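You operate a simulated robot arm through the tools that you are given. There is no shell and no other tool. Be economical: measure what you need, move in short steps, check, and stop when the job is done.

Carry out the task below with a simulated two-armed robot. There is one attempt and no reset: what you move stays moved.

## Task
Dose 10 ML of dye into the wide beaker and stir it even.
Fine: Hold the doser can still while you set its knob, and again to turn it back to 0; stand it back. Stir dial at 300 RPM, then off. Set down upright: doser can.

It is judged by the outcome, as a careful person would: the job done as asked, and still so three seconds after it is handed in. It fails if anything else is knocked over, pushed out of place, dropped, spilled or broken.

## Robot
Two 7-joint arms with two-finger parallel grippers on one trunk, on a base that drives. Base frame: it is fixed to the floor where the robot stands at the start and does not move with it; the origin is under the middle of the robot, x ahead of it, y to its left, z up. Lengths are in m, angles in degrees, forces in N, time in s.
The left shoulder is at the start at [0.07, 0.163, 1.32], the right one opposite. With the tool pointing down near the work surface each hand reaches from about 0.38 to 0.88 m from the robot's upright axis, wherever it stands, measured 20 degrees to its own side. Places, roughly: doser knob [0.5, -0.1, 1.1]; heat dial [0.5, 0.5, 1]; heat knob [0.5, 0.8, 1]; stir dial [0.5, 0.4, 1]; stir knob [0.5, 0.7, 1]. Payload 3.43 kg a hand.
Tool frame (each hand has its own): the origin (TCP) lies between the finger pads and is the grasp point; the fingertips stand 0.034 m ahead of it; z points along the fingers, y is the line along which they close. The gripper opens to 0.128 m. The fingers are 0.024 m wide and 0.012 m thick; the gripper's body (0.048 by 0.13 m) begins 0.096 m behind the TCP.
Orientation is told as [roll, pitch, yaw] about the base's x, y, z axes, in that order, counted from this pose: with the fingers straight down and closing along the base's y, the tool's x points along the base's -x, its y along +y and its z along -z.

## Interface
- The arms move only by the tool send_rows. It takes "left_plan", "right_plan" or both (then of equal length, played together; a hand with none holds still); each is one flat list of numbers, 7 for each row, row after row: the shift along the base's x, y, z in units of 150 mm (1.0 is 150 mm), then the turn, a rotation vector about the base's x, y, z in units of 45 degrees (1.0 is 45 degrees), then the gripper command, from -1 (shut) to 1 (fully open), values between in proportion. In form: [tx, ty, tz, ax, ay, az, jaw, tx, ty, tz, ax, ay, az, jaw, ...]. A call has 1 to 10 rows; each row is the pose to reach, as a shift and turn from the pose commanded when the call began. A call with a number of a shift or a turn outside -1 to 1 is refused whole. Each row takes 0.2 s and may step no farther than 0.05 m and 8.6 degrees from the row before; otherwise, or with a gripper value out of range, the whole call is refused. Where a pose cannot be reached the arm comes as near as it can. A force on the tool above 40 N (or 10 N above the force at the start of the call, whichever is more), or a blocked arm, ends the call early, and 0.2 s more pass. The fingers move at their own pace (about 0.153 m/s each) and stop on an object; they squeeze with about 33 N. The grip force told is the motor's: it shows also when the fingers shut on nothing. Time passes only in rows, and 0.2 s behind the last, so rows that repeat a pose let the fingers close. The reply holds the time, the measured pose of the TCP, the force on the tool along the base axes, the opening and the grip force, in the units named above and with some noise, with the torque about the TCP (base axes, N m) and any sound that the robot's microphone picked up.
- Cameras (640 x 400 px; columns grow to the right, rows downward): "scene" is now at [0.135, 0.0277, 1.5564]; the picture's right is [0.30, -0.95, 0.00], its down [-0.47, -0.15, -0.87] and it looks along [0.83, 0.26, -0.49] (base axes); focal length 214 px, centre (320, 200). "left" rides on the left gripper at [0.076, 0.011, -0.16] in its tool frame; the picture's right is [-0.15, 0.99, 0.00], its down [-0.88, -0.13, -0.46] and it looks along [-0.45, -0.07, 0.89] (tool axes); focal length 234 px, centre (320, 200). "right" rides on the right gripper at [0.076, -0.011, -0.16] in its tool frame; the picture's right is [0.15, 0.99, 0.00], its down [-0.88, 0.13, -0.46] and it looks along [-0.45, 0.07, 0.89] (tool axes); focal length 234 px, centre (320, 200). There is no depth. A picture from a camera that has moved, and an enlarged one, comes with that camera's place and axes in the base frame and with its lens.
- snapshot(camera): a new picture of that camera. It takes no simulated time.
- raise_lower(by): slides the trunk up (or, below 0, down) by that many m; the arms and the scene camera ride with it, the base frame stays. It gives what a move gives, with no picture.
- steer(legs): drives the robot by 1 to 6 legs, each [ahead, left, turn to the left] in m, m and degrees, along the robot's own axes; the way and the turn of a leg run together, so that a leg with both is an arc; at most 1.5 m and 180 degrees a leg. The arms and the cameras ride along, it lands a little off, and it stops where it bumps. It gives what a move gives.
- turn_head(pan, tilt): turns the head with the scene camera to pan (to the left, within 86 degrees either way) and tilt (down, from -29 to 69), counted from straight ahead of the robot. It gives what a move gives.
- inspect(camera, box): a new picture of the part [left, top, right, bottom] of that camera's present view, enlarged. It takes no simulated time.
- close_job(): hands the job in; it is judged then, once.

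Go step by step. Nothing tells you exact positions but the pictures and the camera data: compare them with the known pose of the tool, close in by small moves and look again before you grip or let go. The budget is 120 turns and 88 pictures, counting those below and the enlarged ones. Unless the task says otherwise, let go and move clear before handing in, and close with one line.

The tools are called after "Emit:" as name(argument=value, ...) on one line, values as JSON. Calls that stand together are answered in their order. send_rows: Moves the arms, as the interface text tells. Its arguments: {"type":"object","properties":{"left_plan":{"type":"array"},"right_plan":{"type":"array"}},"required":[]} The other tools are called the same way: raise_lower (by) slides the trunk up or down; steer (legs) drives the base; turn_head (pan, tilt) turns the head that bears the scene camera; snapshot (camera) takes a picture; inspect (camera, box) takes an enlarged picture of a part of a camera's view; close_job () hands the job in.

At the start:

```text
clock: 0.0
left_tool_pos: [0.371, 0.2376, 1.5211]
left_tcp_rot: [0.0, -0.1, 0.0]
left_ft_force: [0.3, 0.0, 0.6]
left_moment: [-0.03, 0.02, -0.01]
left_finger_gap: 0.128
left_grasp_force: 0.0
right_tool_pos: [0.3592, -0.0407, 1.455]
right_tcp_rot: [0.0, 0.1, 0.0]
right_ft_force: [-0.3, -0.3, -0.2]
right_moment: [-0.03, 0.02, -0.02]
right_finger_gap: 0.1281
right_grasp_force: 0.0
trunk travel left (down, up): [-0.8, 0.14]
robot x, y, heading: [-0.0048, -0.0017, 0.1]
head pan, tilt: [17.4, 29.4]
```

scene: 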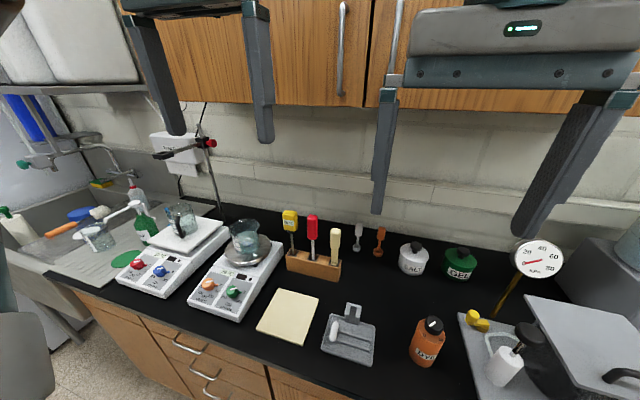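
right: 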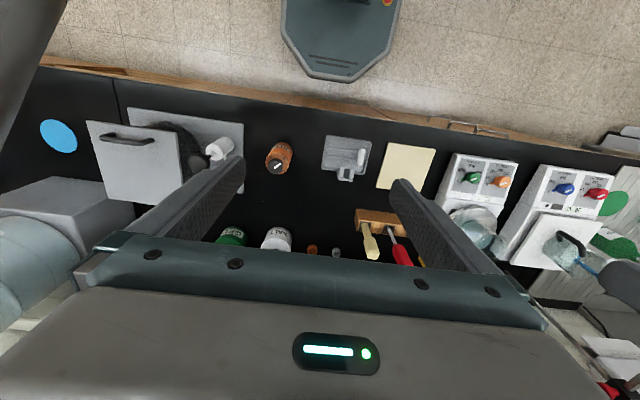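
left: 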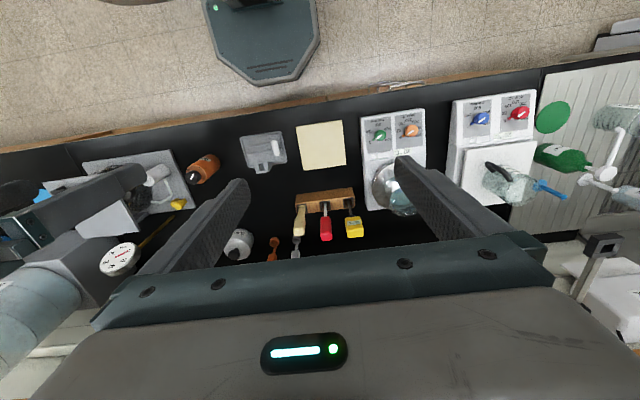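

The view shows two hot plates with beakers, a dye can (orange, black knob) on the right, and tools in a block. I'll look at each closer.

Emit:
inspect(camera="scene", box=[380, 290, 480, 390])

Emit:
inspect(camera="scene", box=[100, 180, 300, 330])

Emit:
inspect(camera="left", box=[350, 80, 560, 220])

```text
4.00 times, centred on (430, 340) of scene
camera zoom: at [0.135, 0.0277, 1.5564], right [0.3, -0.95, 0.0], down [-0.47, -0.15, -0.87], along [0.83, 0.26, -0.49], focal length 858 px, centre (-120, -360)
```

zoom: 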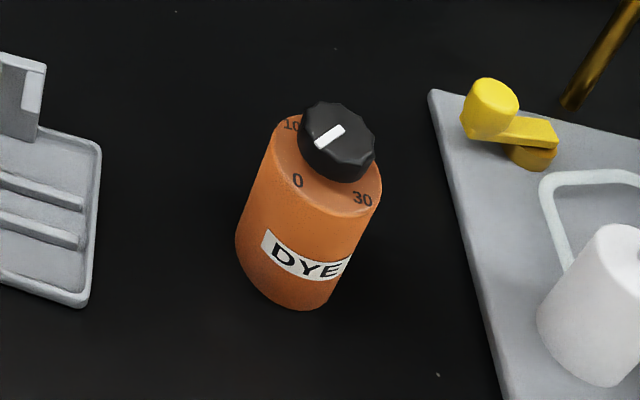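

```text
2.67 times, centred on (200, 255) of scene
camera zoom: at [0.135, 0.0277, 1.5564], right [0.3, -0.95, 0.0], down [-0.47, -0.15, -0.87], along [0.83, 0.26, -0.49], focal length 572 px, centre (640, 53)
```

zoom: 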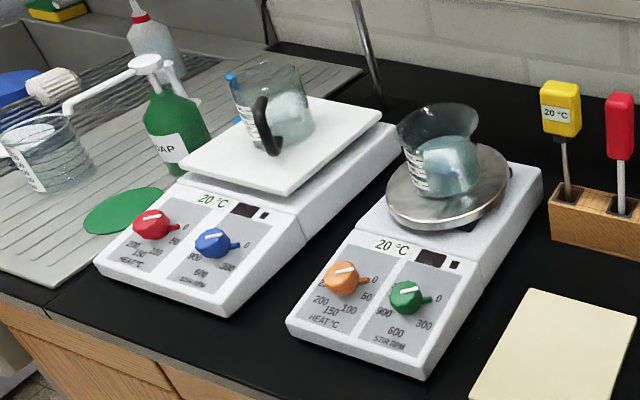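

```text
2.86 times, centred on (455, 150) of left
camera zoom: at [0.2946, 0.2485, 1.6813], right [0.15, 0.99, 0.0], down [0.88, -0.13, 0.46], along [0.45, -0.07, -0.89], focal length 669 px, centre (-66, 343)
```

zoom: 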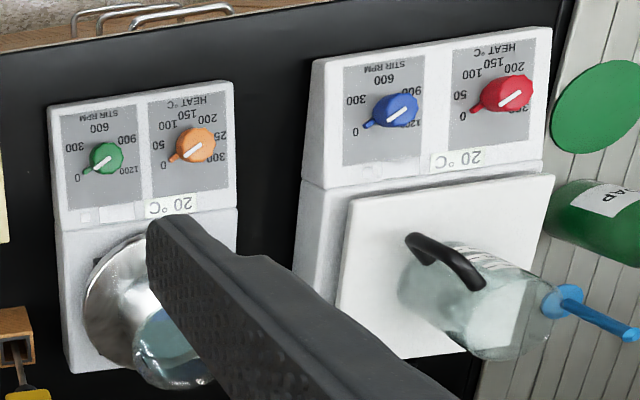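

The can and the dials are located roughly. I'll look from the right wrist camera at the can and beakers.

Emit:
inspect(camera="right", box=[250, 130, 310, 190])

Emit:
inspect(camera="right", box=[430, 140, 640, 280])

Emit:
inspect(camera="scene", box=[300, 280, 400, 380])

```text
6.67 times, centred on (280, 160) of right
camera zoom: at [0.2827, -0.0528, 1.6141], right [-0.15, 0.99, 0.0], down [0.88, 0.13, 0.46], along [0.45, 0.07, -0.89], focal length 1561 px, centre (587, 467)
```

zoom: 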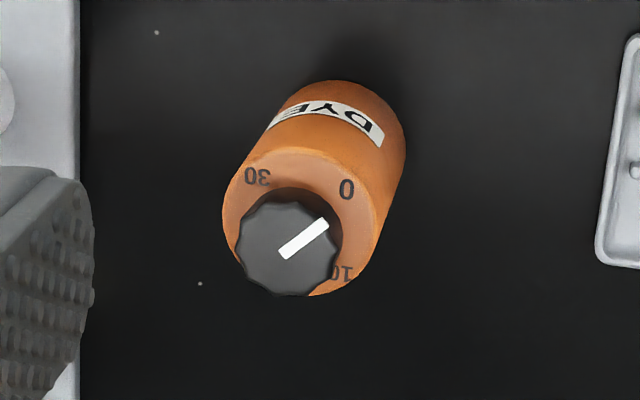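

```text
2.86 times, centred on (535, 210) of right
camera zoom: at [0.2827, -0.0528, 1.6141], right [-0.15, 0.99, 0.0], down [0.88, 0.13, 0.46], along [0.45, 0.07, -0.89], focal length 669 px, centre (-294, 171)
```

zoom: 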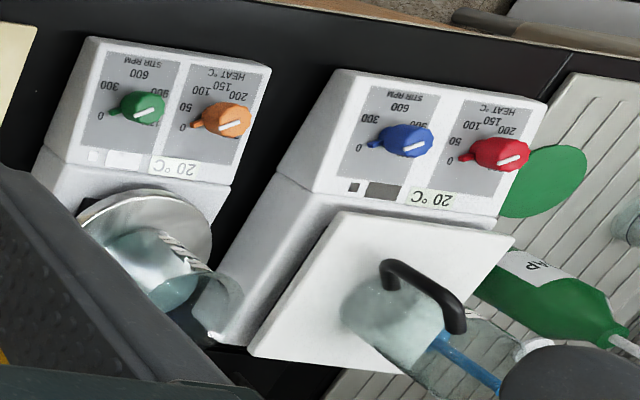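

```text
4.00 times, centred on (350, 330) of scene
camera zoom: at [0.135, 0.0277, 1.5564], right [0.3, -0.95, 0.0], down [-0.47, -0.15, -0.87], along [0.83, 0.26, -0.49], focal length 858 px, centre (200, -320)
```

zoom: 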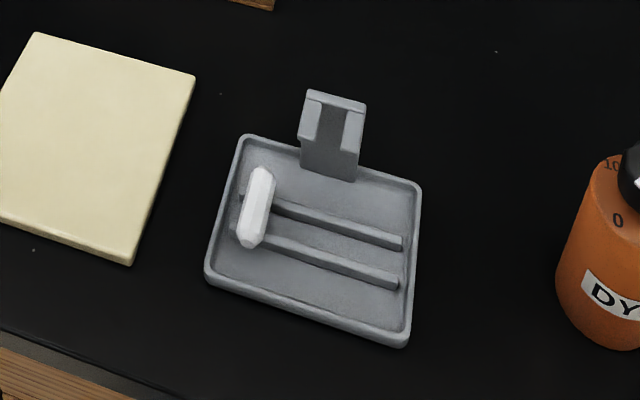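

The stir bar lies in the tray, so it probably has to go into the beaker first. The doser pointer is at 0 and 10 lies about 90° clockwise. I'll move both hands for closer views.

Emit:
send_rows(left_plan=[0, 0.2, -0.2, 0, 0, 0, 1, 0, 0.4, -0.4, 0, 0, 0, 1, 0, 0.6, -0.6, 0, 0, 0, 1, 0, 0.8, -0.8, 0, 0, 0, 1, 0, 1, -1, 0, 0, 0, 1], right_plan=[0, -0.1, -0.2, 0, 0, 0, 1, 0, -0.2, -0.4, 0, 0, 0, 1, 0, -0.3, -0.6, 0, 0, 0, 1, 0, -0.4, -0.8, 0, 0, 0, 1, 0, -0.5, -1, 0, 0, 0, 1])

Emit:
snapshot(camera="left")

Emit:
snapshot(camera="right")

Emit:
snapshot(camera="scene")

```text
clock: 1.2
left_tool_pos: [0.3707, 0.3856, 1.3723]
left_tcp_rot: [-0.2, 0.0, 0.1]
left_ft_force: [0.0, 0.2, 0.0]
left_moment: [0.0, 0.02, 0.0]
left_finger_gap: 0.128
left_grasp_force: 0.1
right_tool_pos: [0.3595, -0.1164, 1.3037]
right_tcp_rot: [0.0, 0.0, 0.0]
right_ft_force: [0.7, -0.4, -0.3]
right_moment: [-0.03, 0.02, -0.04]
right_finger_gap: 0.1277
right_grasp_force: 0.0
trunk travel left (down, up): [-0.8, 0.14]
robot x, y, heading: [-0.001, -0.0044, -0.2]
head pan, tilt: [17.4, 29.4]
```

```text
78 pictures are left
camera left: at [0.2943, 0.3965, 1.5326], right [0.15, 0.99, 0.0], down [0.88, -0.13, 0.46], along [0.45, -0.07, -0.89], focal length 234 px, centre (320, 200)
```

left: 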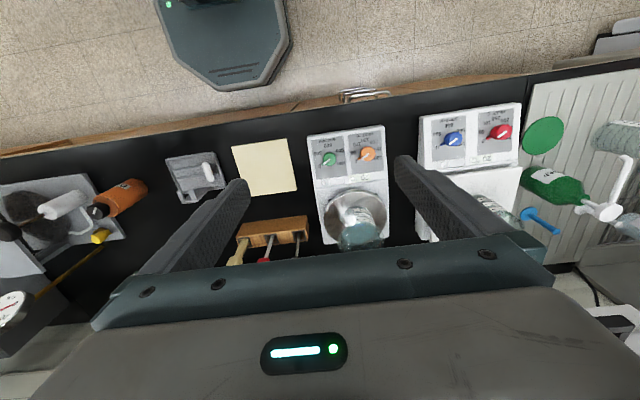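

```text
77 pictures are left
camera right: at [0.2837, -0.1259, 1.463], right [-0.15, 0.99, 0.0], down [0.88, 0.13, 0.46], along [0.45, 0.07, -0.89], focal length 234 px, centre (320, 200)
```

right: 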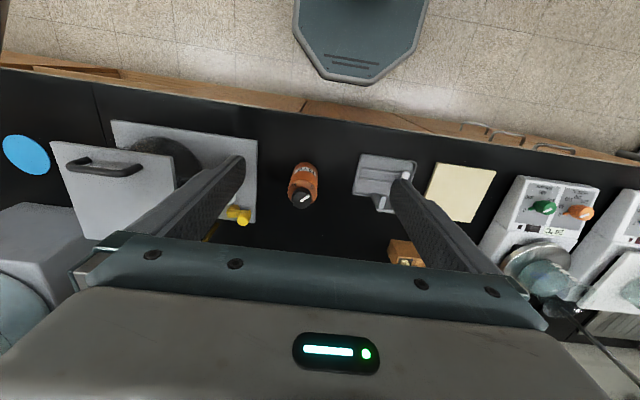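

```text
76 pictures are left
camera scene: at [0.1351, 0.0288, 1.5565], right [0.3, -0.95, 0.0], down [-0.47, -0.15, -0.87], along [0.83, 0.26, -0.49], focal length 214 px, centre (320, 200)
```

scene: 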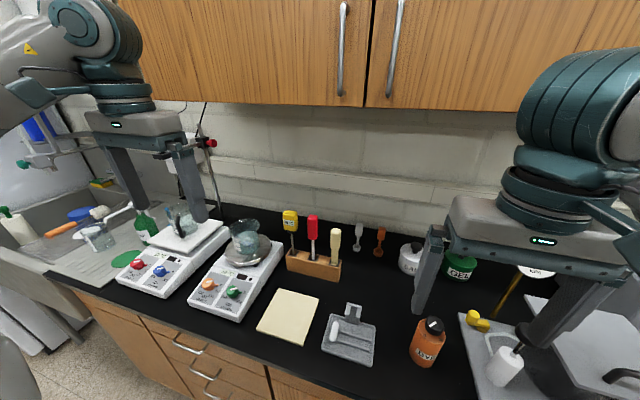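

Emit:
inspect(camera="left", box=[295, 115, 415, 255])

Emit:
inspect(camera="right", box=[260, 150, 340, 220])

Emit:
inspect(camera="scene", box=[110, 190, 290, 330])

```text
2.86 times, centred on (355, 185) of left
camera zoom: at [0.2943, 0.3965, 1.5326], right [0.15, 0.99, 0.0], down [0.88, -0.13, 0.46], along [0.45, -0.07, -0.89], focal length 669 px, centre (220, 243)
```

zoom: 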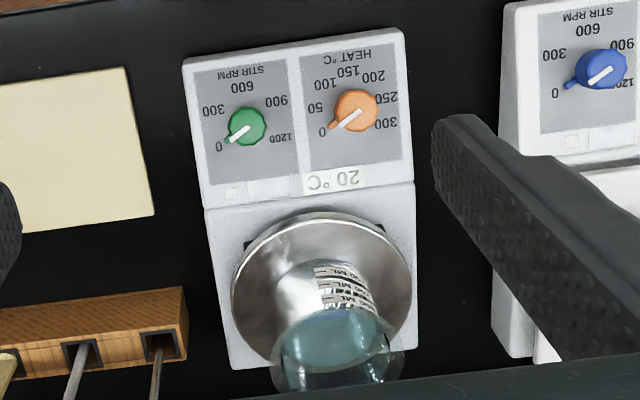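

```text
5.71 times, centred on (300, 185) of right
camera zoom: at [0.2837, -0.1259, 1.463], right [-0.15, 0.99, 0.0], down [0.88, 0.13, 0.46], along [0.45, 0.07, -0.89], focal length 1338 px, centre (434, 286)
```

zoom: 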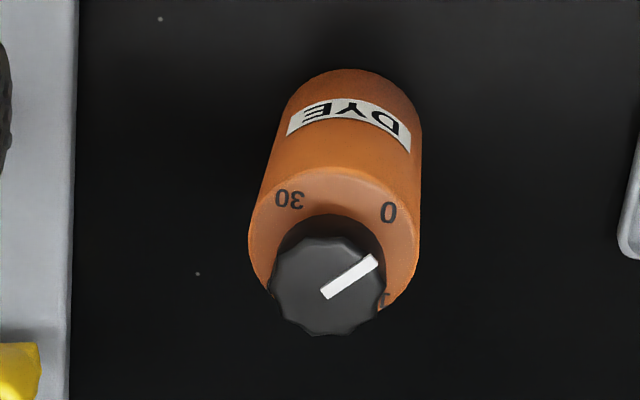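

```text
2.86 times, centred on (200, 260) of scene
camera zoom: at [0.1351, 0.0288, 1.5565], right [0.3, -0.95, 0.0], down [-0.47, -0.15, -0.87], along [0.83, 0.26, -0.49], focal length 613 px, centre (663, 29)
```

zoom: 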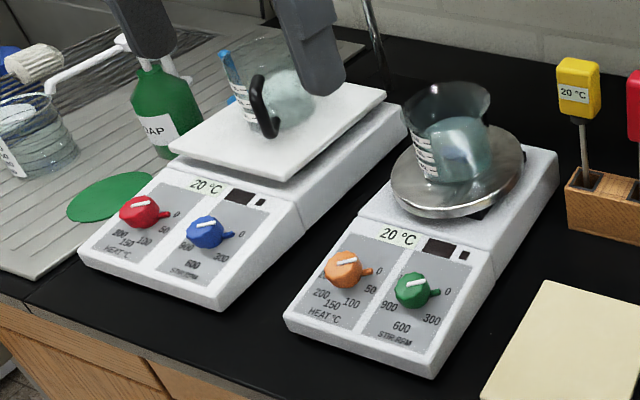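

The flared beaker stands on the round plate of the right stirrer, around (0.60, 0.433) with its rim near z 1.14. The bar lies along x near (0.45, 0.088), so I'll bring the left hand over it.

Emit:
send_rows(left_plan=[0.05, -0.25, -0.1, 0, 0, 0, 0.6, 0.1, -0.5, -0.2, 0, 0, 0, 0.2, 0.15, -0.75, -0.3, 0, 0, 0, -0.2, 0.2, -1, -0.4, 0, 0, 0, -0.4], right_plan=[-0.1, -0.2, 0, 0, 0, 0, 1, -0.2, -0.4, 0, 0, 0, 0, 1, -0.2, -0.6, 0, 0, 0, 0, 1, -0.2, -0.8, 0, 0, 0, 0, 1])

Emit:
send_rows(left_plan=[0.05, -0.25, -0.2, 0, 0, 0, -0.4, 0.15, -0.5, -0.4, 0, 0, 0, -0.4, 0.25, -0.75, -0.6, 0, 0, 0, -0.4, 0.35, -1, -0.8, 0, 0, 0, -0.4])

Emit:
snapshot(camera="left")

```text
clock: 2.2
left_tool_pos: [0.4026, 0.2337, 1.313]
left_tcp_rot: [0.1, -0.1, 0.1]
left_ft_force: [0.0, -0.2, -0.1]
left_moment: [0.05, 0.02, 0.0]
left_finger_gap: 0.0384
left_grasp_force: 0.0
right_tool_pos: [0.3271, -0.2407, 1.3023]
right_tcp_rot: [0.2, 0.1, 0.2]
right_ft_force: [0.5, -0.8, 0.2]
right_moment: [0.01, 0.01, 0.0]
right_finger_gap: 0.128
right_grasp_force: 0.1
trunk travel left (down, up): [-0.8, 0.14]
robot x, y, heading: [-0.0016, -0.0025, -0.1]
head pan, tilt: [17.4, 29.4]
```

```text
refused: row 2 steps farther than a row can; nothing moved
```

```text
72 pictures are left
camera left: at [0.3258, 0.2421, 1.4732], right [0.14, 0.99, 0.0], down [0.88, -0.13, 0.46], along [0.45, -0.06, -0.89], focal length 234 px, centre (320, 200)
```

left: 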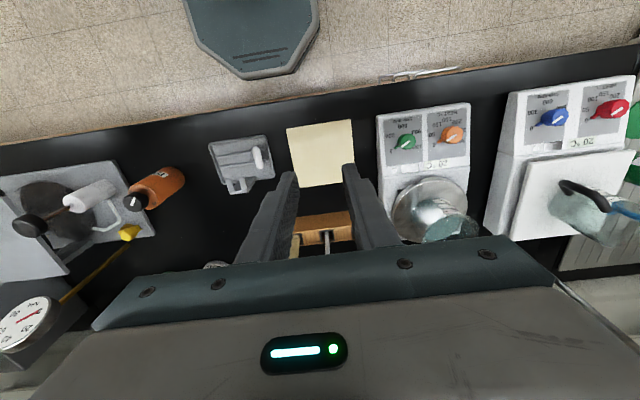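

Emit:
send_rows(left_plan=[0.07, -0.2, -0.2, 0, 0, 0, -0.4, 0.14, -0.4, -0.4, 0, 0, 0, -0.4, 0.21, -0.6, -0.6, 0, 0, 0, -0.4, 0.28, -0.8, -0.8, 0, 0, 0, -0.4, 0.35, -0.98, -1, 0, 0, 0, -0.4])

Emit:
inspect(camera="left", box=[220, 70, 420, 210])

```text
clock: 3.4
left_tool_pos: [0.4532, 0.088, 1.1597]
left_tcp_rot: [0.0, 0.2, -0.1]
left_ft_force: [0.0, 0.1, -0.4]
left_moment: [0.08, 0.0, 0.01]
left_finger_gap: 0.0382
left_grasp_force: 0.0
right_tool_pos: [0.3289, -0.2385, 1.3028]
right_tcp_rot: [0.1, 0.1, -0.1]
right_ft_force: [0.7, 0.4, 0.0]
right_moment: [0.01, 0.0, 0.01]
right_finger_gap: 0.1281
right_grasp_force: 0.0
trunk travel left (down, up): [-0.8, 0.14]
robot x, y, heading: [0.0012, -0.0003, -0.1]
head pan, tilt: [17.4, 29.4]
```

```text
2.86 times, centred on (320, 140) of left
camera zoom: at [0.377, 0.0978, 1.3205], right [0.15, 0.99, 0.0], down [0.88, -0.13, 0.45], along [0.45, -0.07, -0.89], focal length 669 px, centre (320, 371)
```

zoom: 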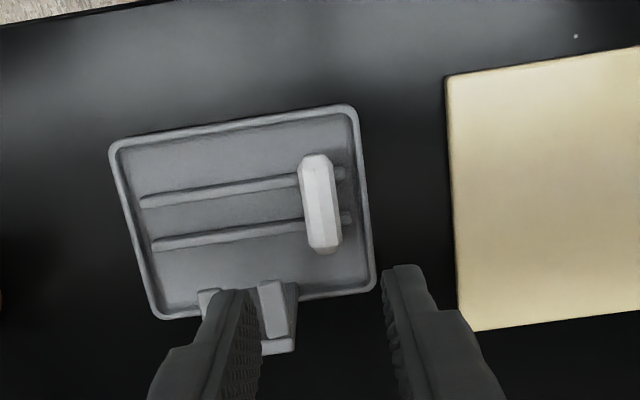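

Emit:
send_rows(left_plan=[0.01, -0.01, -0.3, 0, 0, 0, -0.5, 0.02, -0.02, -0.6, 0, 0, 0, -0.5, 0.02, -0.02, -0.85, 0, 0, -0.07, -0.5, 0.02, -0.02, -0.97, 0, 0, -0.07, -0.5])

Emit:
inspect(camera="left", box=[220, 90, 420, 230])

```text
clock: 4.4
left_tool_pos: [0.4553, 0.0877, 1.0133]
left_tcp_rot: [0.0, -0.1, -3.2]
left_ft_force: [-0.2, -0.5, 0.0]
left_moment: [0.0, 0.0, -0.02]
left_finger_gap: 0.0321
left_grasp_force: 0.0
right_tool_pos: [0.3267, -0.2358, 1.3039]
right_tcp_rot: [0.0, 0.0, 0.0]
right_ft_force: [-0.4, -0.5, -0.9]
right_moment: [0.0, -0.01, 0.02]
right_finger_gap: 0.1278
right_grasp_force: 0.1
trunk travel left (down, up): [-0.8, 0.14]
robot x, y, heading: [-0.0024, -0.0001, -0.3]
head pan, tilt: [17.4, 29.4]
```

```text
2.86 times, centred on (320, 160) of left
camera zoom: at [0.3806, 0.1022, 1.174], right [0.2, 0.98, 0.0], down [0.87, -0.18, 0.46], along [0.45, -0.09, -0.89], focal length 669 px, centre (320, 314)
```

zoom: 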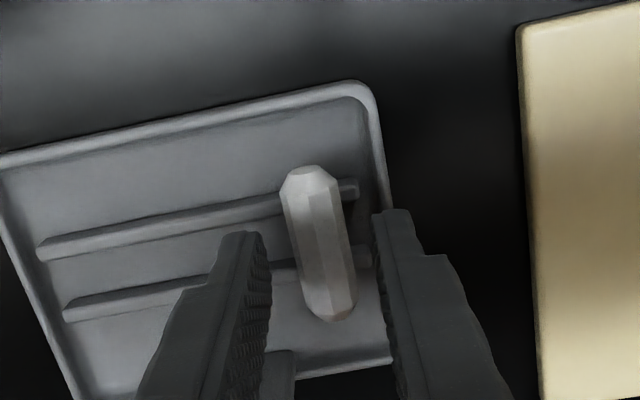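

Emit:
send_rows(left_plan=[0.02, 0, -0.04, 0, 0, -0.04, -0.62, 0.02, 0, -0.08, 0, 0, -0.04, -0.62, 0.02, 0, -0.1, 0, 0, -0.04, -0.62])

Emit:
inspect(camera="left", box=[220, 90, 420, 230])

```text
clock: 5.2
left_tool_pos: [0.4583, 0.088, 1.0]
left_tcp_rot: [0.0, -0.1, -5.0]
left_ft_force: [0.5, -0.7, 1.8]
left_moment: [0.02, -0.04, -0.03]
left_finger_gap: 0.0243
left_grasp_force: 0.0
right_tool_pos: [0.3264, -0.2362, 1.3045]
right_tcp_rot: [0.1, 0.0, 0.1]
right_ft_force: [1.5, -0.2, 1.2]
right_moment: [-0.02, 0.0, 0.01]
right_finger_gap: 0.1281
right_grasp_force: 0.0
trunk travel left (down, up): [-0.8, 0.14]
robot x, y, heading: [-0.0031, -0.0016, -0.0]
head pan, tilt: [17.4, 29.4]
```

```text
2.86 times, centred on (320, 160) of left
camera zoom: at [0.3838, 0.1044, 1.1601], right [0.23, 0.97, 0.0], down [0.87, -0.21, 0.46], along [0.44, -0.11, -0.89], focal length 669 px, centre (320, 314)
```

zoom: 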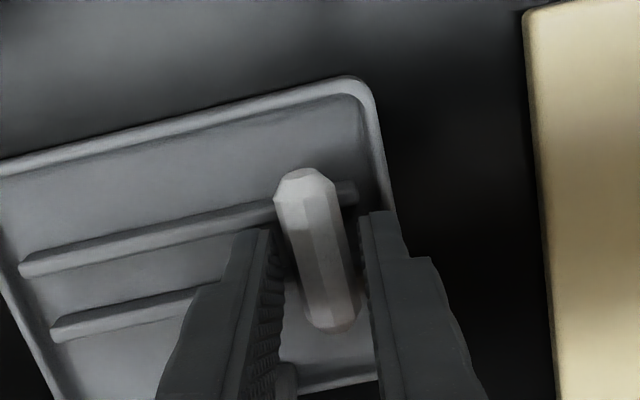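

Emit:
send_rows(left_plan=[0, 0, -0.015, 0, 0, 0, -0.62, 0, 0, -0.02, 0, 0, 0, -0.8, 0, 0, -0.02, 0, 0, 0, -1, 0, 0, -0.02, 0, 0, 0, -1])

```text
clock: 6.3
left_tool_pos: [0.46, 0.0867, 0.9998]
left_tcp_rot: [-0.3, -0.4, -5.0]
left_ft_force: [-5.9, -0.8, 14.3]
left_moment: [-0.13, 0.35, -0.06]
left_finger_gap: 0.0155
left_grasp_force: 32.4
right_tool_pos: [0.3252, -0.2353, 1.3034]
right_tcp_rot: [0.0, 0.0, 0.0]
right_ft_force: [0.1, 0.0, -0.2]
right_moment: [-0.03, 0.01, -0.02]
right_finger_gap: 0.1281
right_grasp_force: 0.0
trunk travel left (down, up): [-0.8, 0.14]
robot x, y, heading: [-0.0004, 0.0033, -0.2]
head pan, tilt: [17.4, 29.4]
stopped in row 4 (left hand): the force on the tool passed its limit (the readings are from after the stop); the commanded pose is now the measured one
```

The fingers hold something 15 mm thick, which matches the bar. I'll lift and look.

Emit:
send_rows(left_plan=[0, 0, 0.1, 0, 0, 0, -1, 0, 0, 0.35, 0, 0, 0, -1, 0, 0, 0.65, 0, 0, 0, -1, 0, 0, 0.95, 0, 0, 0, -1])

Emit:
inspect(camera="left", box=[220, 90, 420, 230])

```text
clock: 7.3
left_tool_pos: [0.4609, 0.0863, 1.1421]
left_tcp_rot: [-0.1, -0.2, -5.0]
left_ft_force: [-0.3, -0.5, -0.4]
left_moment: [-0.03, 0.0, -0.01]
left_finger_gap: 0.0154
left_grasp_force: 32.5
right_tool_pos: [0.3276, -0.2374, 1.3035]
right_tcp_rot: [0.0, 0.0, 0.0]
right_ft_force: [-0.8, -0.5, -0.1]
right_moment: [0.04, 0.02, -0.02]
right_finger_gap: 0.1279
right_grasp_force: 0.0
trunk travel left (down, up): [-0.8, 0.14]
robot x, y, heading: [0.0005, -0.0019, 0.2]
head pan, tilt: [17.4, 29.4]
```

```text
2.86 times, centred on (320, 160) of left
camera zoom: at [0.385, 0.1036, 1.3022], right [0.23, 0.97, 0.0], down [0.86, -0.21, 0.46], along [0.45, -0.11, -0.89], focal length 669 px, centre (320, 314)
```

zoom: 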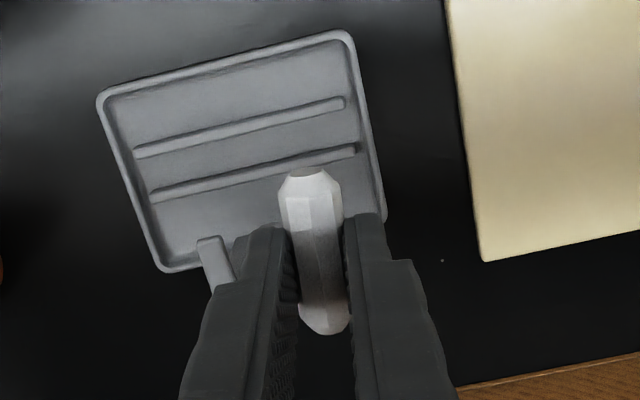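

Emit:
send_rows(left_plan=[0, 0, 0.3, 0, 0, 0, -1, 0, 0.1, 0.6, 0, 0, 0, -1, 0.1, 0.25, 0.85, 0, 0, 0.05, -1, 0.2, 0.5, 0.97, 0, 0, 0.1, -1, 0.3, 0.75, 0.97, 0, 0, 0.11, -1, 0.4, 1, 0.97, 0, 0, 0.11, -1])

Emit:
send_rows(left_plan=[0.1, 0.25, 0, 0, 0, 0, -1, 0.2, 0.5, 0, 0, 0, 0, -1, 0.3, 0.75, 0, 0, 0, 0, -1, 0.4, 1, 0, 0, 0, 0, -1])

Emit:
snapshot(camera="left")

```text
clock: 8.7
left_tool_pos: [0.5214, 0.2401, 1.285]
left_tcp_rot: [-0.3, -0.2, -0.2]
left_ft_force: [0.3, -0.1, -0.4]
left_moment: [-0.02, 0.0, -0.01]
left_finger_gap: 0.0155
left_grasp_force: 32.9
right_tool_pos: [0.3265, -0.2352, 1.3046]
right_tcp_rot: [-0.1, -0.1, 0.0]
right_ft_force: [-0.2, 0.5, -0.6]
right_moment: [-0.04, 0.0, 0.03]
right_finger_gap: 0.1279
right_grasp_force: 0.1
trunk travel left (down, up): [-0.8, 0.14]
robot x, y, heading: [-0.0015, -0.0009, 0.1]
head pan, tilt: [17.4, 29.4]
```

```text
clock: 9.7
left_tool_pos: [0.5833, 0.3887, 1.2868]
left_tcp_rot: [-0.2, -0.2, -0.2]
left_ft_force: [-0.7, -0.3, 0.0]
left_moment: [-0.03, 0.02, 0.01]
left_finger_gap: 0.0153
left_grasp_force: 33.2
right_tool_pos: [0.327, -0.2344, 1.3033]
right_tcp_rot: [-0.1, 0.0, -0.1]
right_ft_force: [0.7, 0.2, 0.0]
right_moment: [-0.02, -0.02, 0.04]
right_finger_gap: 0.128
right_grasp_force: 0.1
trunk travel left (down, up): [-0.8, 0.14]
robot x, y, heading: [-0.001, 0.0022, -0.1]
head pan, tilt: [17.4, 29.4]
```

```text
67 pictures are left
camera left: at [0.5057, 0.3997, 1.4461], right [0.15, 0.99, 0.0], down [0.88, -0.13, 0.46], along [0.45, -0.07, -0.89], focal length 234 px, centre (320, 200)
```

left: 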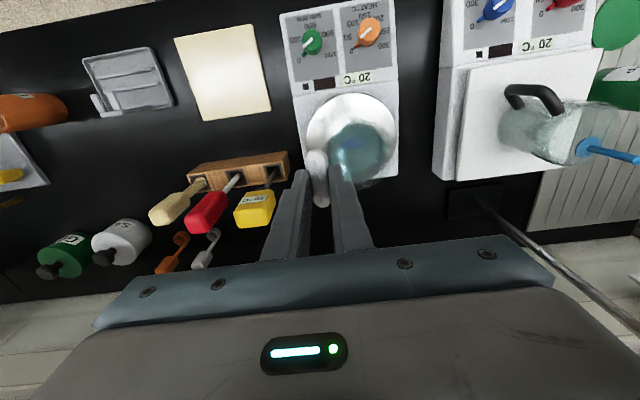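

Emit:
inspect(camera="left", box=[270, 80, 430, 200])

Emit:
inspect(camera="scene", box=[190, 180, 310, 280])

```text
3.33 times, centred on (350, 140) of left
camera zoom: at [0.5057, 0.3997, 1.4461], right [0.15, 0.99, 0.0], down [0.88, -0.13, 0.46], along [0.45, -0.07, -0.89], focal length 781 px, centre (220, 400)
```

zoom: 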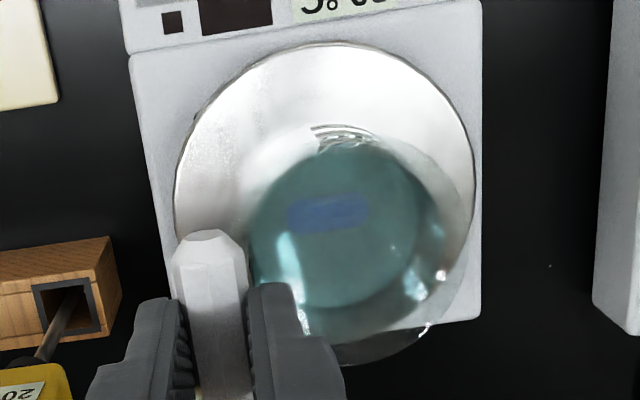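

```text
4.00 times, centred on (250, 230) of scene
camera zoom: at [0.135, 0.0294, 1.5563], right [0.3, -0.95, 0.0], down [-0.47, -0.15, -0.87], along [0.83, 0.26, -0.49], focal length 858 px, centre (600, 80)
```

zoom: 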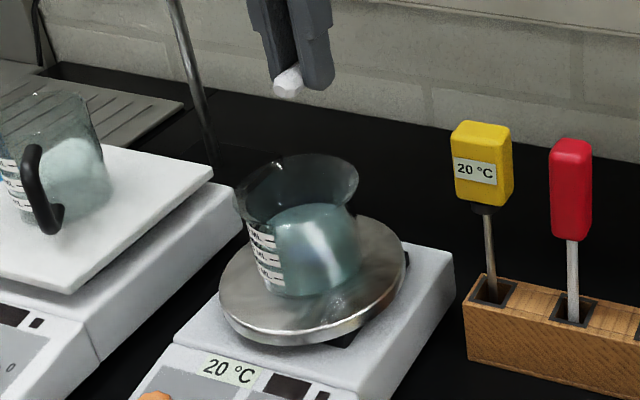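

A blue stir bar already lies in the beaker, so the white one isn't needed. I'll put it back exactly where it was by reversing the path.

Emit:
send_rows(left_plan=[-0.1, -0.25, 0, 0, 0, 0, -1, -0.2, -0.5, 0, 0, 0, 0, -1, -0.3, -0.75, 0, 0, 0, 0, -1, -0.4, -1, 0, 0, 0, 0, -1])

Emit:
send_rows(left_plan=[-0.1, -0.25, 0, 0, 0, 0, -1, -0.2, -0.5, 0, 0, 0, -0.05, -1, -0.3, -0.75, -0.1, 0, 0, -0.1, -1, -0.4, -0.95, -0.3, 0, 0, -0.11, -1, -0.4, -1, -0.6, 0, 0, -0.11, -1, -0.4, -1, -0.85, 0, 0, -0.11, -1, -0.4, -1, -0.97, 0, 0, -0.11, -1, -0.4, -1, -0.97, 0, 0, -0.11, -1])

Emit:
inspect(camera="left", box=[220, 90, 420, 230])

```text
clock: 10.7
left_tool_pos: [0.5206, 0.236, 1.2839]
left_tcp_rot: [-0.1, -0.2, 0.0]
left_ft_force: [0.7, 0.3, 0.9]
left_moment: [0.05, -0.01, -0.01]
left_finger_gap: 0.0156
left_grasp_force: 33.2
right_tool_pos: [0.3277, -0.2397, 1.3045]
right_tcp_rot: [0.1, 0.0, 0.1]
right_ft_force: [-0.3, -0.3, 0.3]
right_moment: [0.02, 0.03, 0.03]
right_finger_gap: 0.128
right_grasp_force: 0.2
trunk travel left (down, up): [-0.8, 0.14]
robot x, y, heading: [-0.0015, -0.0007, 0.3]
head pan, tilt: [17.4, 29.4]
```

```text
clock: 12.5
left_tool_pos: [0.458, 0.0872, 1.1388]
left_tcp_rot: [-0.2, -0.2, -5.0]
left_ft_force: [-0.5, -0.9, 0.5]
left_moment: [0.02, -0.04, 0.04]
left_finger_gap: 0.0152
left_grasp_force: 33.9
right_tool_pos: [0.3276, -0.237, 1.3047]
right_tcp_rot: [0.0, 0.0, 0.0]
right_ft_force: [-0.8, -0.2, -0.3]
right_moment: [0.01, -0.01, -0.01]
right_finger_gap: 0.1281
right_grasp_force: 0.0
trunk travel left (down, up): [-0.8, 0.14]
robot x, y, heading: [0.0028, -0.0002, 0.2]
head pan, tilt: [17.4, 29.4]
```

```text
2.86 times, centred on (320, 160) of left
camera zoom: at [0.3831, 0.1033, 1.2985], right [0.23, 0.97, 0.0], down [0.86, -0.2, 0.46], along [0.45, -0.11, -0.89], focal length 669 px, centre (320, 314)
```

zoom: 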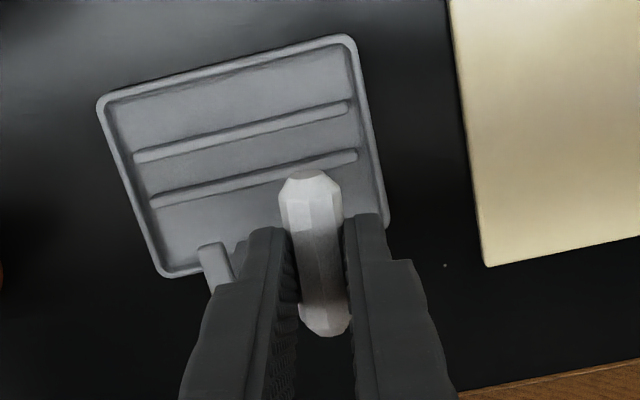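

Emit:
send_rows(left_plan=[0, 0, -0.3, 0, 0, 0, -1, 0, 0, -0.6, 0, 0, 0, -1, 0, 0, -0.8, 0, 0, 0, -1, 0, 0, -0.9, 0, 0, 0, -1, 0, 0, -0.93, 0, 0, 0, -1, 0, 0, -0.945, 0, 0, 0, -1])

Emit:
inspect(camera="left", box=[220, 90, 420, 230])

```text
clock: 13.9
left_tool_pos: [0.4595, 0.0873, 1.0007]
left_tcp_rot: [-0.2, -0.3, -4.8]
left_ft_force: [0.1, 0.6, 8.0]
left_moment: [-0.05, 0.07, -0.02]
left_finger_gap: 0.0155
left_grasp_force: 33.4
right_tool_pos: [0.3259, -0.2356, 1.3052]
right_tcp_rot: [0.0, 0.0, 0.1]
right_ft_force: [0.4, 0.4, 0.5]
right_moment: [-0.02, 0.01, 0.0]
right_finger_gap: 0.1279
right_grasp_force: 0.1
trunk travel left (down, up): [-0.8, 0.14]
robot x, y, heading: [-0.0015, 0.001, 0.1]
head pan, tilt: [17.4, 29.4]
```

```text
2.86 times, centred on (320, 160) of left
camera zoom: at [0.3842, 0.1044, 1.1597], right [0.23, 0.97, 0.0], down [0.86, -0.2, 0.46], along [0.45, -0.11, -0.89], focal length 669 px, centre (320, 314)
```

zoom: 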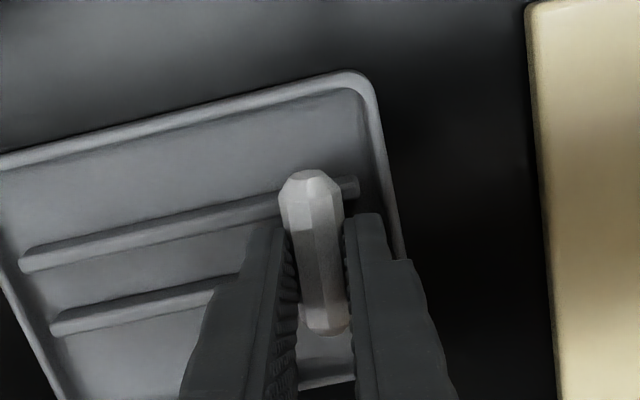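

Emit:
send_rows(left_plan=[0, 0, 0, 0, 0, 0, -0.68, 0, 0, 0, 0, 0, 0, -0.62, 0, 0, 0, 0, 0, 0, -0.62, 0, 0, 0.1, 0, 0, 0, -0.62, 0, 0, 0.35, 0, 0, 0, -0.62, 0, 0, 0.65, 0, 0, 0, -0.6, 0, 0, 0.98, 0, 0, 0, -0.4])

Emit:
inspect(camera="left", box=[220, 70, 420, 210])

```text
clock: 15.5
left_tool_pos: [0.4606, 0.0863, 1.1469]
left_tcp_rot: [-0.1, -0.1, -4.9]
left_ft_force: [-1.1, -0.1, -0.1]
left_moment: [-0.01, 0.01, -0.01]
left_finger_gap: 0.0384
left_grasp_force: 0.0
right_tool_pos: [0.3269, -0.2376, 1.3042]
right_tcp_rot: [0.0, 0.0, 0.0]
right_ft_force: [0.2, -0.9, -0.6]
right_moment: [0.0, -0.01, 0.02]
right_finger_gap: 0.128
right_grasp_force: 0.0
trunk travel left (down, up): [-0.8, 0.14]
robot x, y, heading: [-0.0011, 0.0032, 0.0]
head pan, tilt: [17.4, 29.4]
```

```text
2.86 times, centred on (320, 140) of left
camera zoom: at [0.3837, 0.1038, 1.3072], right [0.23, 0.97, 0.0], down [0.86, -0.21, 0.46], along [0.45, -0.11, -0.89], focal length 669 px, centre (320, 371)
```

zoom: 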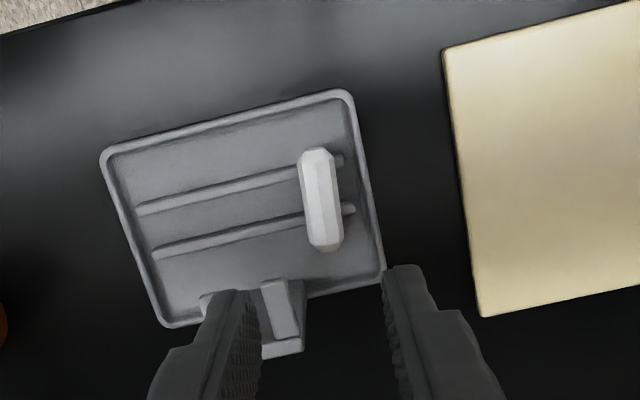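

The white bar is back in place. Next I'll orient the left hand to come at the can from its left side, tilted down 30°, closing along x.

Emit:
send_rows(left_plan=[0.02, 0.07, 0.14, -0.0717, 0.0781, 0.1356, 0, 0.04, 0.14, 0.28, -0.1434, 0.1563, 0.2711, 0.4, 0.06, 0.14, 0.42, -0.2151, 0.2344, 0.4067, 0.4, 0.08, 0.14, 0.56, -0.2869, 0.3126, 0.5423, 0.4, 0.1, 0.14, 0.7, -0.3586, 0.3907, 0.6779, 0.4, 0.12, 0.14, 0.84, -0.4303, 0.4689, 0.8134, 0.4, 0.14, 0.14, 0.9, -0.502, 0.547, 0.949, 0.4])

Emit:
send_rows(left_plan=[0, -0.07, 0, -0.0717, 0.0781, 0.1356, 0.4, 0, -0.14, 0, -0.1434, 0.1563, 0.2711, 0.4, 0, -0.2, 0, -0.2151, 0.2344, 0.4067, 0.4, 0, -0.3, 0, -0.2869, 0.3126, 0.5423, 0.4, 0, -0.3, 0, -0.3586, 0.3907, 0.6779, 0.4, 0, -0.3, 0, -0.4303, 0.4689, 0.8134, 0.4, 0, -0.3, 0, -0.502, 0.547, 0.949, 0.4])

Emit:
snapshot(camera="left")

Emit:
snapshot(camera="scene")

```text
clock: 17.1
left_tool_pos: [0.4824, 0.1085, 1.2823]
left_tcp_rot: [-15.6, 29.0, 35.0]
left_ft_force: [0.6, -0.8, 0.2]
left_moment: [-0.02, -0.01, 0.03]
left_finger_gap: 0.0894
left_grasp_force: 0.0
right_tool_pos: [0.3266, -0.2352, 1.3049]
right_tcp_rot: [-0.1, 0.0, 0.0]
right_ft_force: [0.2, 0.6, 0.4]
right_moment: [0.0, -0.03, -0.02]
right_finger_gap: 0.1282
right_grasp_force: 0.2
trunk travel left (down, up): [-0.8, 0.14]
robot x, y, heading: [-0.0009, -0.0006, -0.1]
head pan, tilt: [17.4, 29.4]
```

```text
clock: 18.7
left_tool_pos: [0.4818, 0.0629, 1.2821]
left_tcp_rot: [0.0, 59.8, 90.3]
left_ft_force: [-0.5, 0.1, -1.1]
left_moment: [0.04, 0.0, 0.03]
left_finger_gap: 0.0897
left_grasp_force: 0.0
right_tool_pos: [0.3269, -0.2366, 1.3047]
right_tcp_rot: [0.1, 0.0, 0.0]
right_ft_force: [-0.3, -0.7, -0.8]
right_moment: [0.03, -0.03, 0.0]
right_finger_gap: 0.1279
right_grasp_force: 0.1
trunk travel left (down, up): [-0.8, 0.14]
robot x, y, heading: [0.0001, -0.0042, -0.2]
head pan, tilt: [17.4, 29.4]
```

```text
61 pictures are left
camera left: at [0.4695, 0.1618, 1.4278], right [-0.99, 0.07, -0.13], down [0.13, 0.84, -0.53], along [0.07, -0.54, -0.84], focal length 234 px, centre (320, 200)
```

left: 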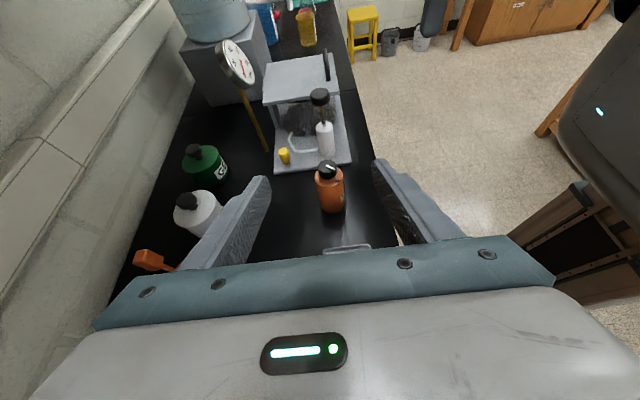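

```text
60 pictures are left
camera scene: at [0.1347, 0.0279, 1.5564], right [0.3, -0.95, 0.0], down [-0.47, -0.15, -0.87], along [0.83, 0.26, -0.49], focal length 214 px, centre (320, 200)
```

scene: 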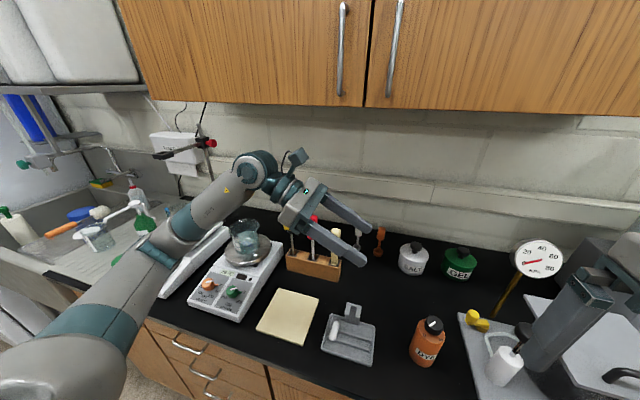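

Emit:
send_rows(left_plan=[0, 0, -0.3, 0, 0, 0, 0.4, 0, 0, -0.6, 0, 0, 0, 0.4, 0, -0.1, -0.8, 0, 0, 0, 0.4, 0, -0.3, -1, 0, 0, 0, 0.4])

Emit:
snapshot(camera="scene")

Emit:
snapshot(camera="left")

```text
clock: 19.7
left_tool_pos: [0.4844, 0.0173, 1.1311]
left_tcp_rot: [-0.1, 59.8, 90.2]
left_ft_force: [0.5, 0.5, -1.1]
left_moment: [-0.02, 0.0, -0.01]
left_finger_gap: 0.0897
left_grasp_force: 0.0
right_tool_pos: [0.3274, -0.2374, 1.3034]
right_tcp_rot: [0.1, 0.1, 0.0]
right_ft_force: [-0.4, -1.0, -0.6]
right_moment: [0.02, 0.05, 0.02]
right_finger_gap: 0.128
right_grasp_force: 0.1
trunk travel left (down, up): [-0.8, 0.14]
robot x, y, heading: [-0.0001, 0.002, 0.0]
head pan, tilt: [17.4, 29.4]
```

```text
59 pictures are left
camera scene: at [0.1361, 0.0263, 1.5564], right [0.3, -0.95, 0.0], down [-0.47, -0.15, -0.87], along [0.83, 0.26, -0.49], focal length 214 px, centre (320, 200)
```

scene: 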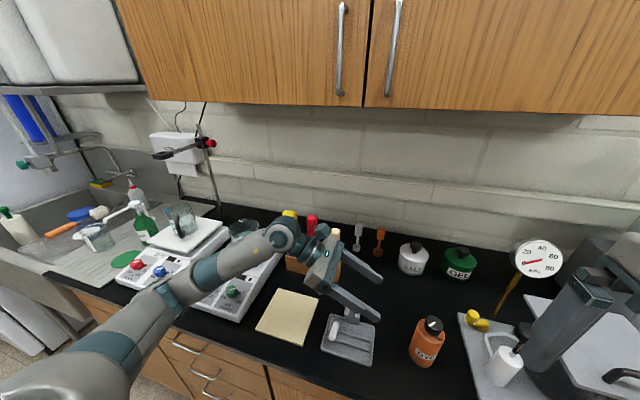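

```text
58 pictures are left
camera left: at [0.4717, 0.1163, 1.2777], right [-0.99, 0.07, -0.13], down [0.13, 0.84, -0.53], along [0.07, -0.54, -0.84], focal length 234 px, centre (320, 200)
```

left: 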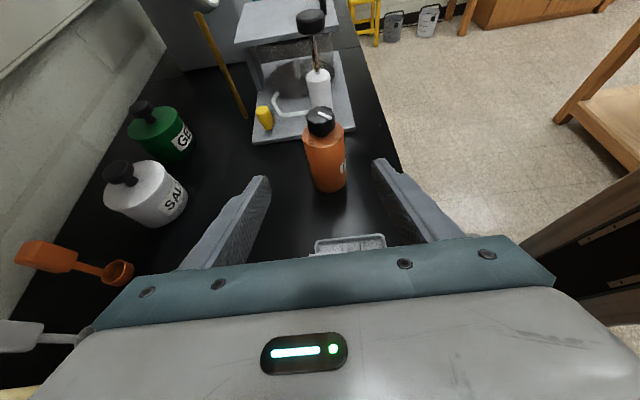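

Emit:
send_rows(left_plan=[-0.01, -0.12, -0.22, 0, 0, 0, 0.4, -0.02, -0.25, -0.44, 0, 0, 0, 0.4, -0.02, -0.4, -0.53, 0, 0, 0, 0.4, -0.02, -0.6, -0.65, 0, 0, 0, 0.4])

Emit:
snapshot(camera="scene")

Emit:
snapshot(camera="left")

```text
clock: 20.7
left_tool_pos: [0.4802, -0.073, 1.0332]
left_tcp_rot: [0.0, 59.7, 90.2]
left_ft_force: [-0.5, 0.5, -0.3]
left_moment: [-0.02, -0.03, 0.0]
left_finger_gap: 0.0895
left_grasp_force: 0.1
right_tool_pos: [0.3271, -0.2377, 1.3039]
right_tcp_rot: [0.1, 0.1, 0.0]
right_ft_force: [0.8, -1.3, 0.4]
right_moment: [0.0, 0.0, -0.03]
right_finger_gap: 0.1279
right_grasp_force: 0.0
trunk travel left (down, up): [-0.8, 0.14]
robot x, y, heading: [-0.0026, 0.0008, -0.3]
head pan, tilt: [17.4, 29.4]
```

```text
57 pictures are left
camera scene: at [0.1357, 0.0258, 1.5564], right [0.3, -0.95, 0.0], down [-0.47, -0.15, -0.87], along [0.83, 0.26, -0.49], focal length 214 px, centre (320, 200)
```

scene: 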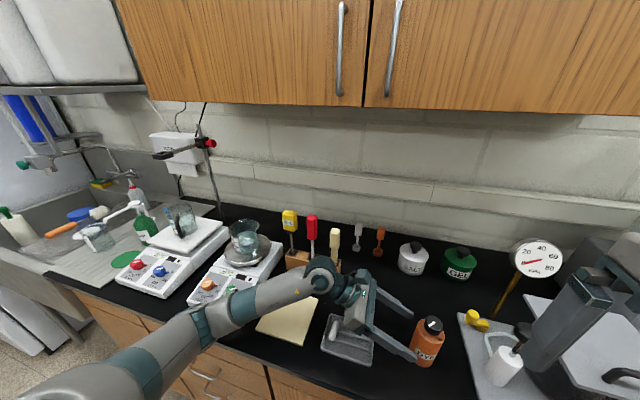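

```text
56 pictures are left
camera left: at [0.4679, 0.0246, 1.1799], right [-0.99, 0.07, -0.13], down [0.13, 0.84, -0.53], along [0.07, -0.54, -0.84], focal length 234 px, centre (320, 200)
```

left: 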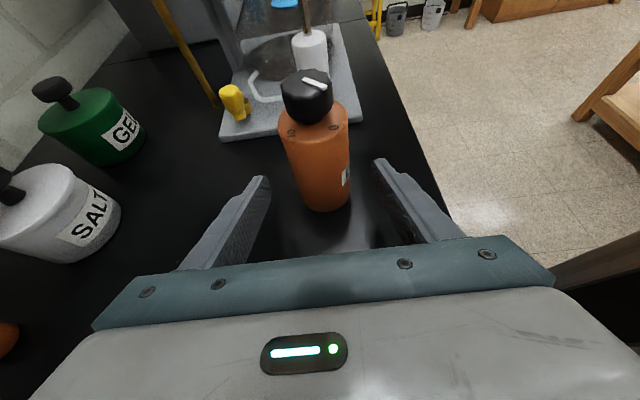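

Emit:
send_rows(left_plan=[0, -0.13, -0.07, 0, 0, 0, 0.4, 0, -0.26, -0.14, 0, 0, 0, 0.3, 0, -0.38, -0.2, 0, 0, 0, 0.1, 0, -0.38, -0.2, 0, 0, 0, -0.05])

Emit:
snapshot(camera="left")

```text
clock: 21.7
left_tool_pos: [0.4735, -0.1261, 1.0086]
left_tcp_rot: [-0.8, 59.8, 89.7]
left_ft_force: [1.5, 0.5, -0.2]
left_moment: [0.01, 0.0, 0.01]
left_finger_gap: 0.0612
left_grasp_force: 0.1
right_tool_pos: [0.3208, -0.235, 1.307]
right_tcp_rot: [0.0, -0.4, 0.1]
right_ft_force: [0.3, 0.4, 1.1]
right_moment: [-0.01, 0.02, 0.0]
right_finger_gap: 0.1279
right_grasp_force: 0.1
trunk travel left (down, up): [-0.8, 0.14]
robot x, y, heading: [0.0006, 0.0036, -0.1]
head pan, tilt: [17.4, 29.4]
```

```text
55 pictures are left
camera left: at [0.4604, -0.0284, 1.1535], right [-0.99, 0.07, -0.13], down [0.13, 0.84, -0.53], along [0.08, -0.54, -0.84], focal length 234 px, centre (320, 200)
```

left: 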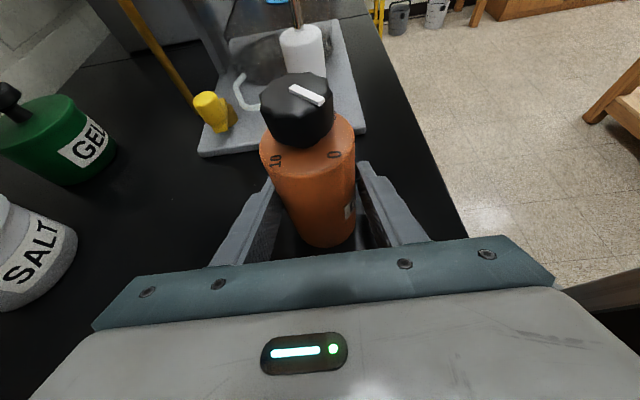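

Emit:
snapshot(camera="scene")

```text
54 pictures are left
camera scene: at [0.1259, 0.0296, 1.5576], right [0.3, -0.95, 0.0], down [-0.46, -0.15, -0.87], along [0.83, 0.26, -0.49], focal length 214 px, centre (320, 200)
```

scene: 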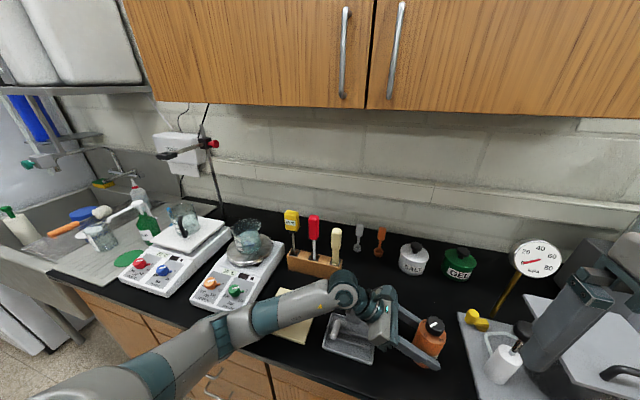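

Something in the left arm (its elbow, likely) is pressing on the counter edge and tilting the robot. I'll open the fingers, raise the trunk so the elbow sits higher, and come down again.

Emit:
send_rows(left_plan=[0, 0, 0.06, 0, 0, 0, 0.2, 0, 0, 0.2, 0, 0, 0, 0.4, 0, 0, 0.45, 0, 0, 0, 0.4, 0, 0.1, 0.7, 0, 0, 0, 0.4])

Emit:
raise_lower(by=0.13)

Emit:
snapshot(camera="scene")

```text
clock: 22.7
left_tool_pos: [0.4779, -0.1147, 1.112]
left_tcp_rot: [-0.3, 59.8, 89.8]
left_ft_force: [0.2, 0.5, 0.4]
left_moment: [-0.01, -0.02, -0.02]
left_finger_gap: 0.0895
left_grasp_force: 0.1
right_tool_pos: [0.3259, -0.2348, 1.3063]
right_tcp_rot: [-0.1, -0.1, -0.1]
right_ft_force: [-0.1, 0.7, -0.7]
right_moment: [-0.06, 0.03, -0.01]
right_finger_gap: 0.1281
right_grasp_force: 0.0
trunk travel left (down, up): [-0.8, 0.14]
robot x, y, heading: [0.0004, -0.0028, -0.2]
head pan, tilt: [17.4, 29.4]
```

```text
clock: 24.3
left_tool_pos: [0.4805, -0.1164, 1.2408]
left_tcp_rot: [0.0, 59.6, 90.2]
left_ft_force: [-0.2, 0.0, 0.3]
left_moment: [0.03, 0.02, -0.01]
left_finger_gap: 0.0891
left_grasp_force: 0.0
right_tool_pos: [0.3286, -0.2369, 1.4347]
right_tcp_rot: [0.0, -0.1, 0.1]
right_ft_force: [0.8, 0.1, 0.3]
right_moment: [-0.02, 0.0, -0.04]
right_finger_gap: 0.1281
right_grasp_force: 0.0
trunk travel left (down, up): [-0.93, 0.01]
robot x, y, heading: [0.0005, 0.0006, 0.0]
head pan, tilt: [17.4, 29.4]
```

```text
53 pictures are left
camera scene: at [0.1352, 0.0273, 1.6863], right [0.3, -0.95, 0.0], down [-0.47, -0.15, -0.87], along [0.83, 0.26, -0.49], focal length 214 px, centre (320, 200)
```

scene: 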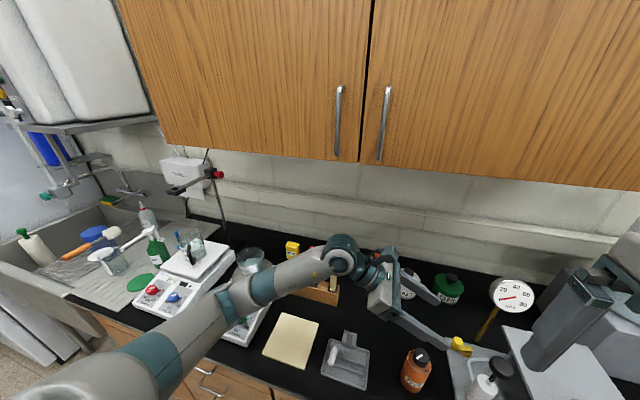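

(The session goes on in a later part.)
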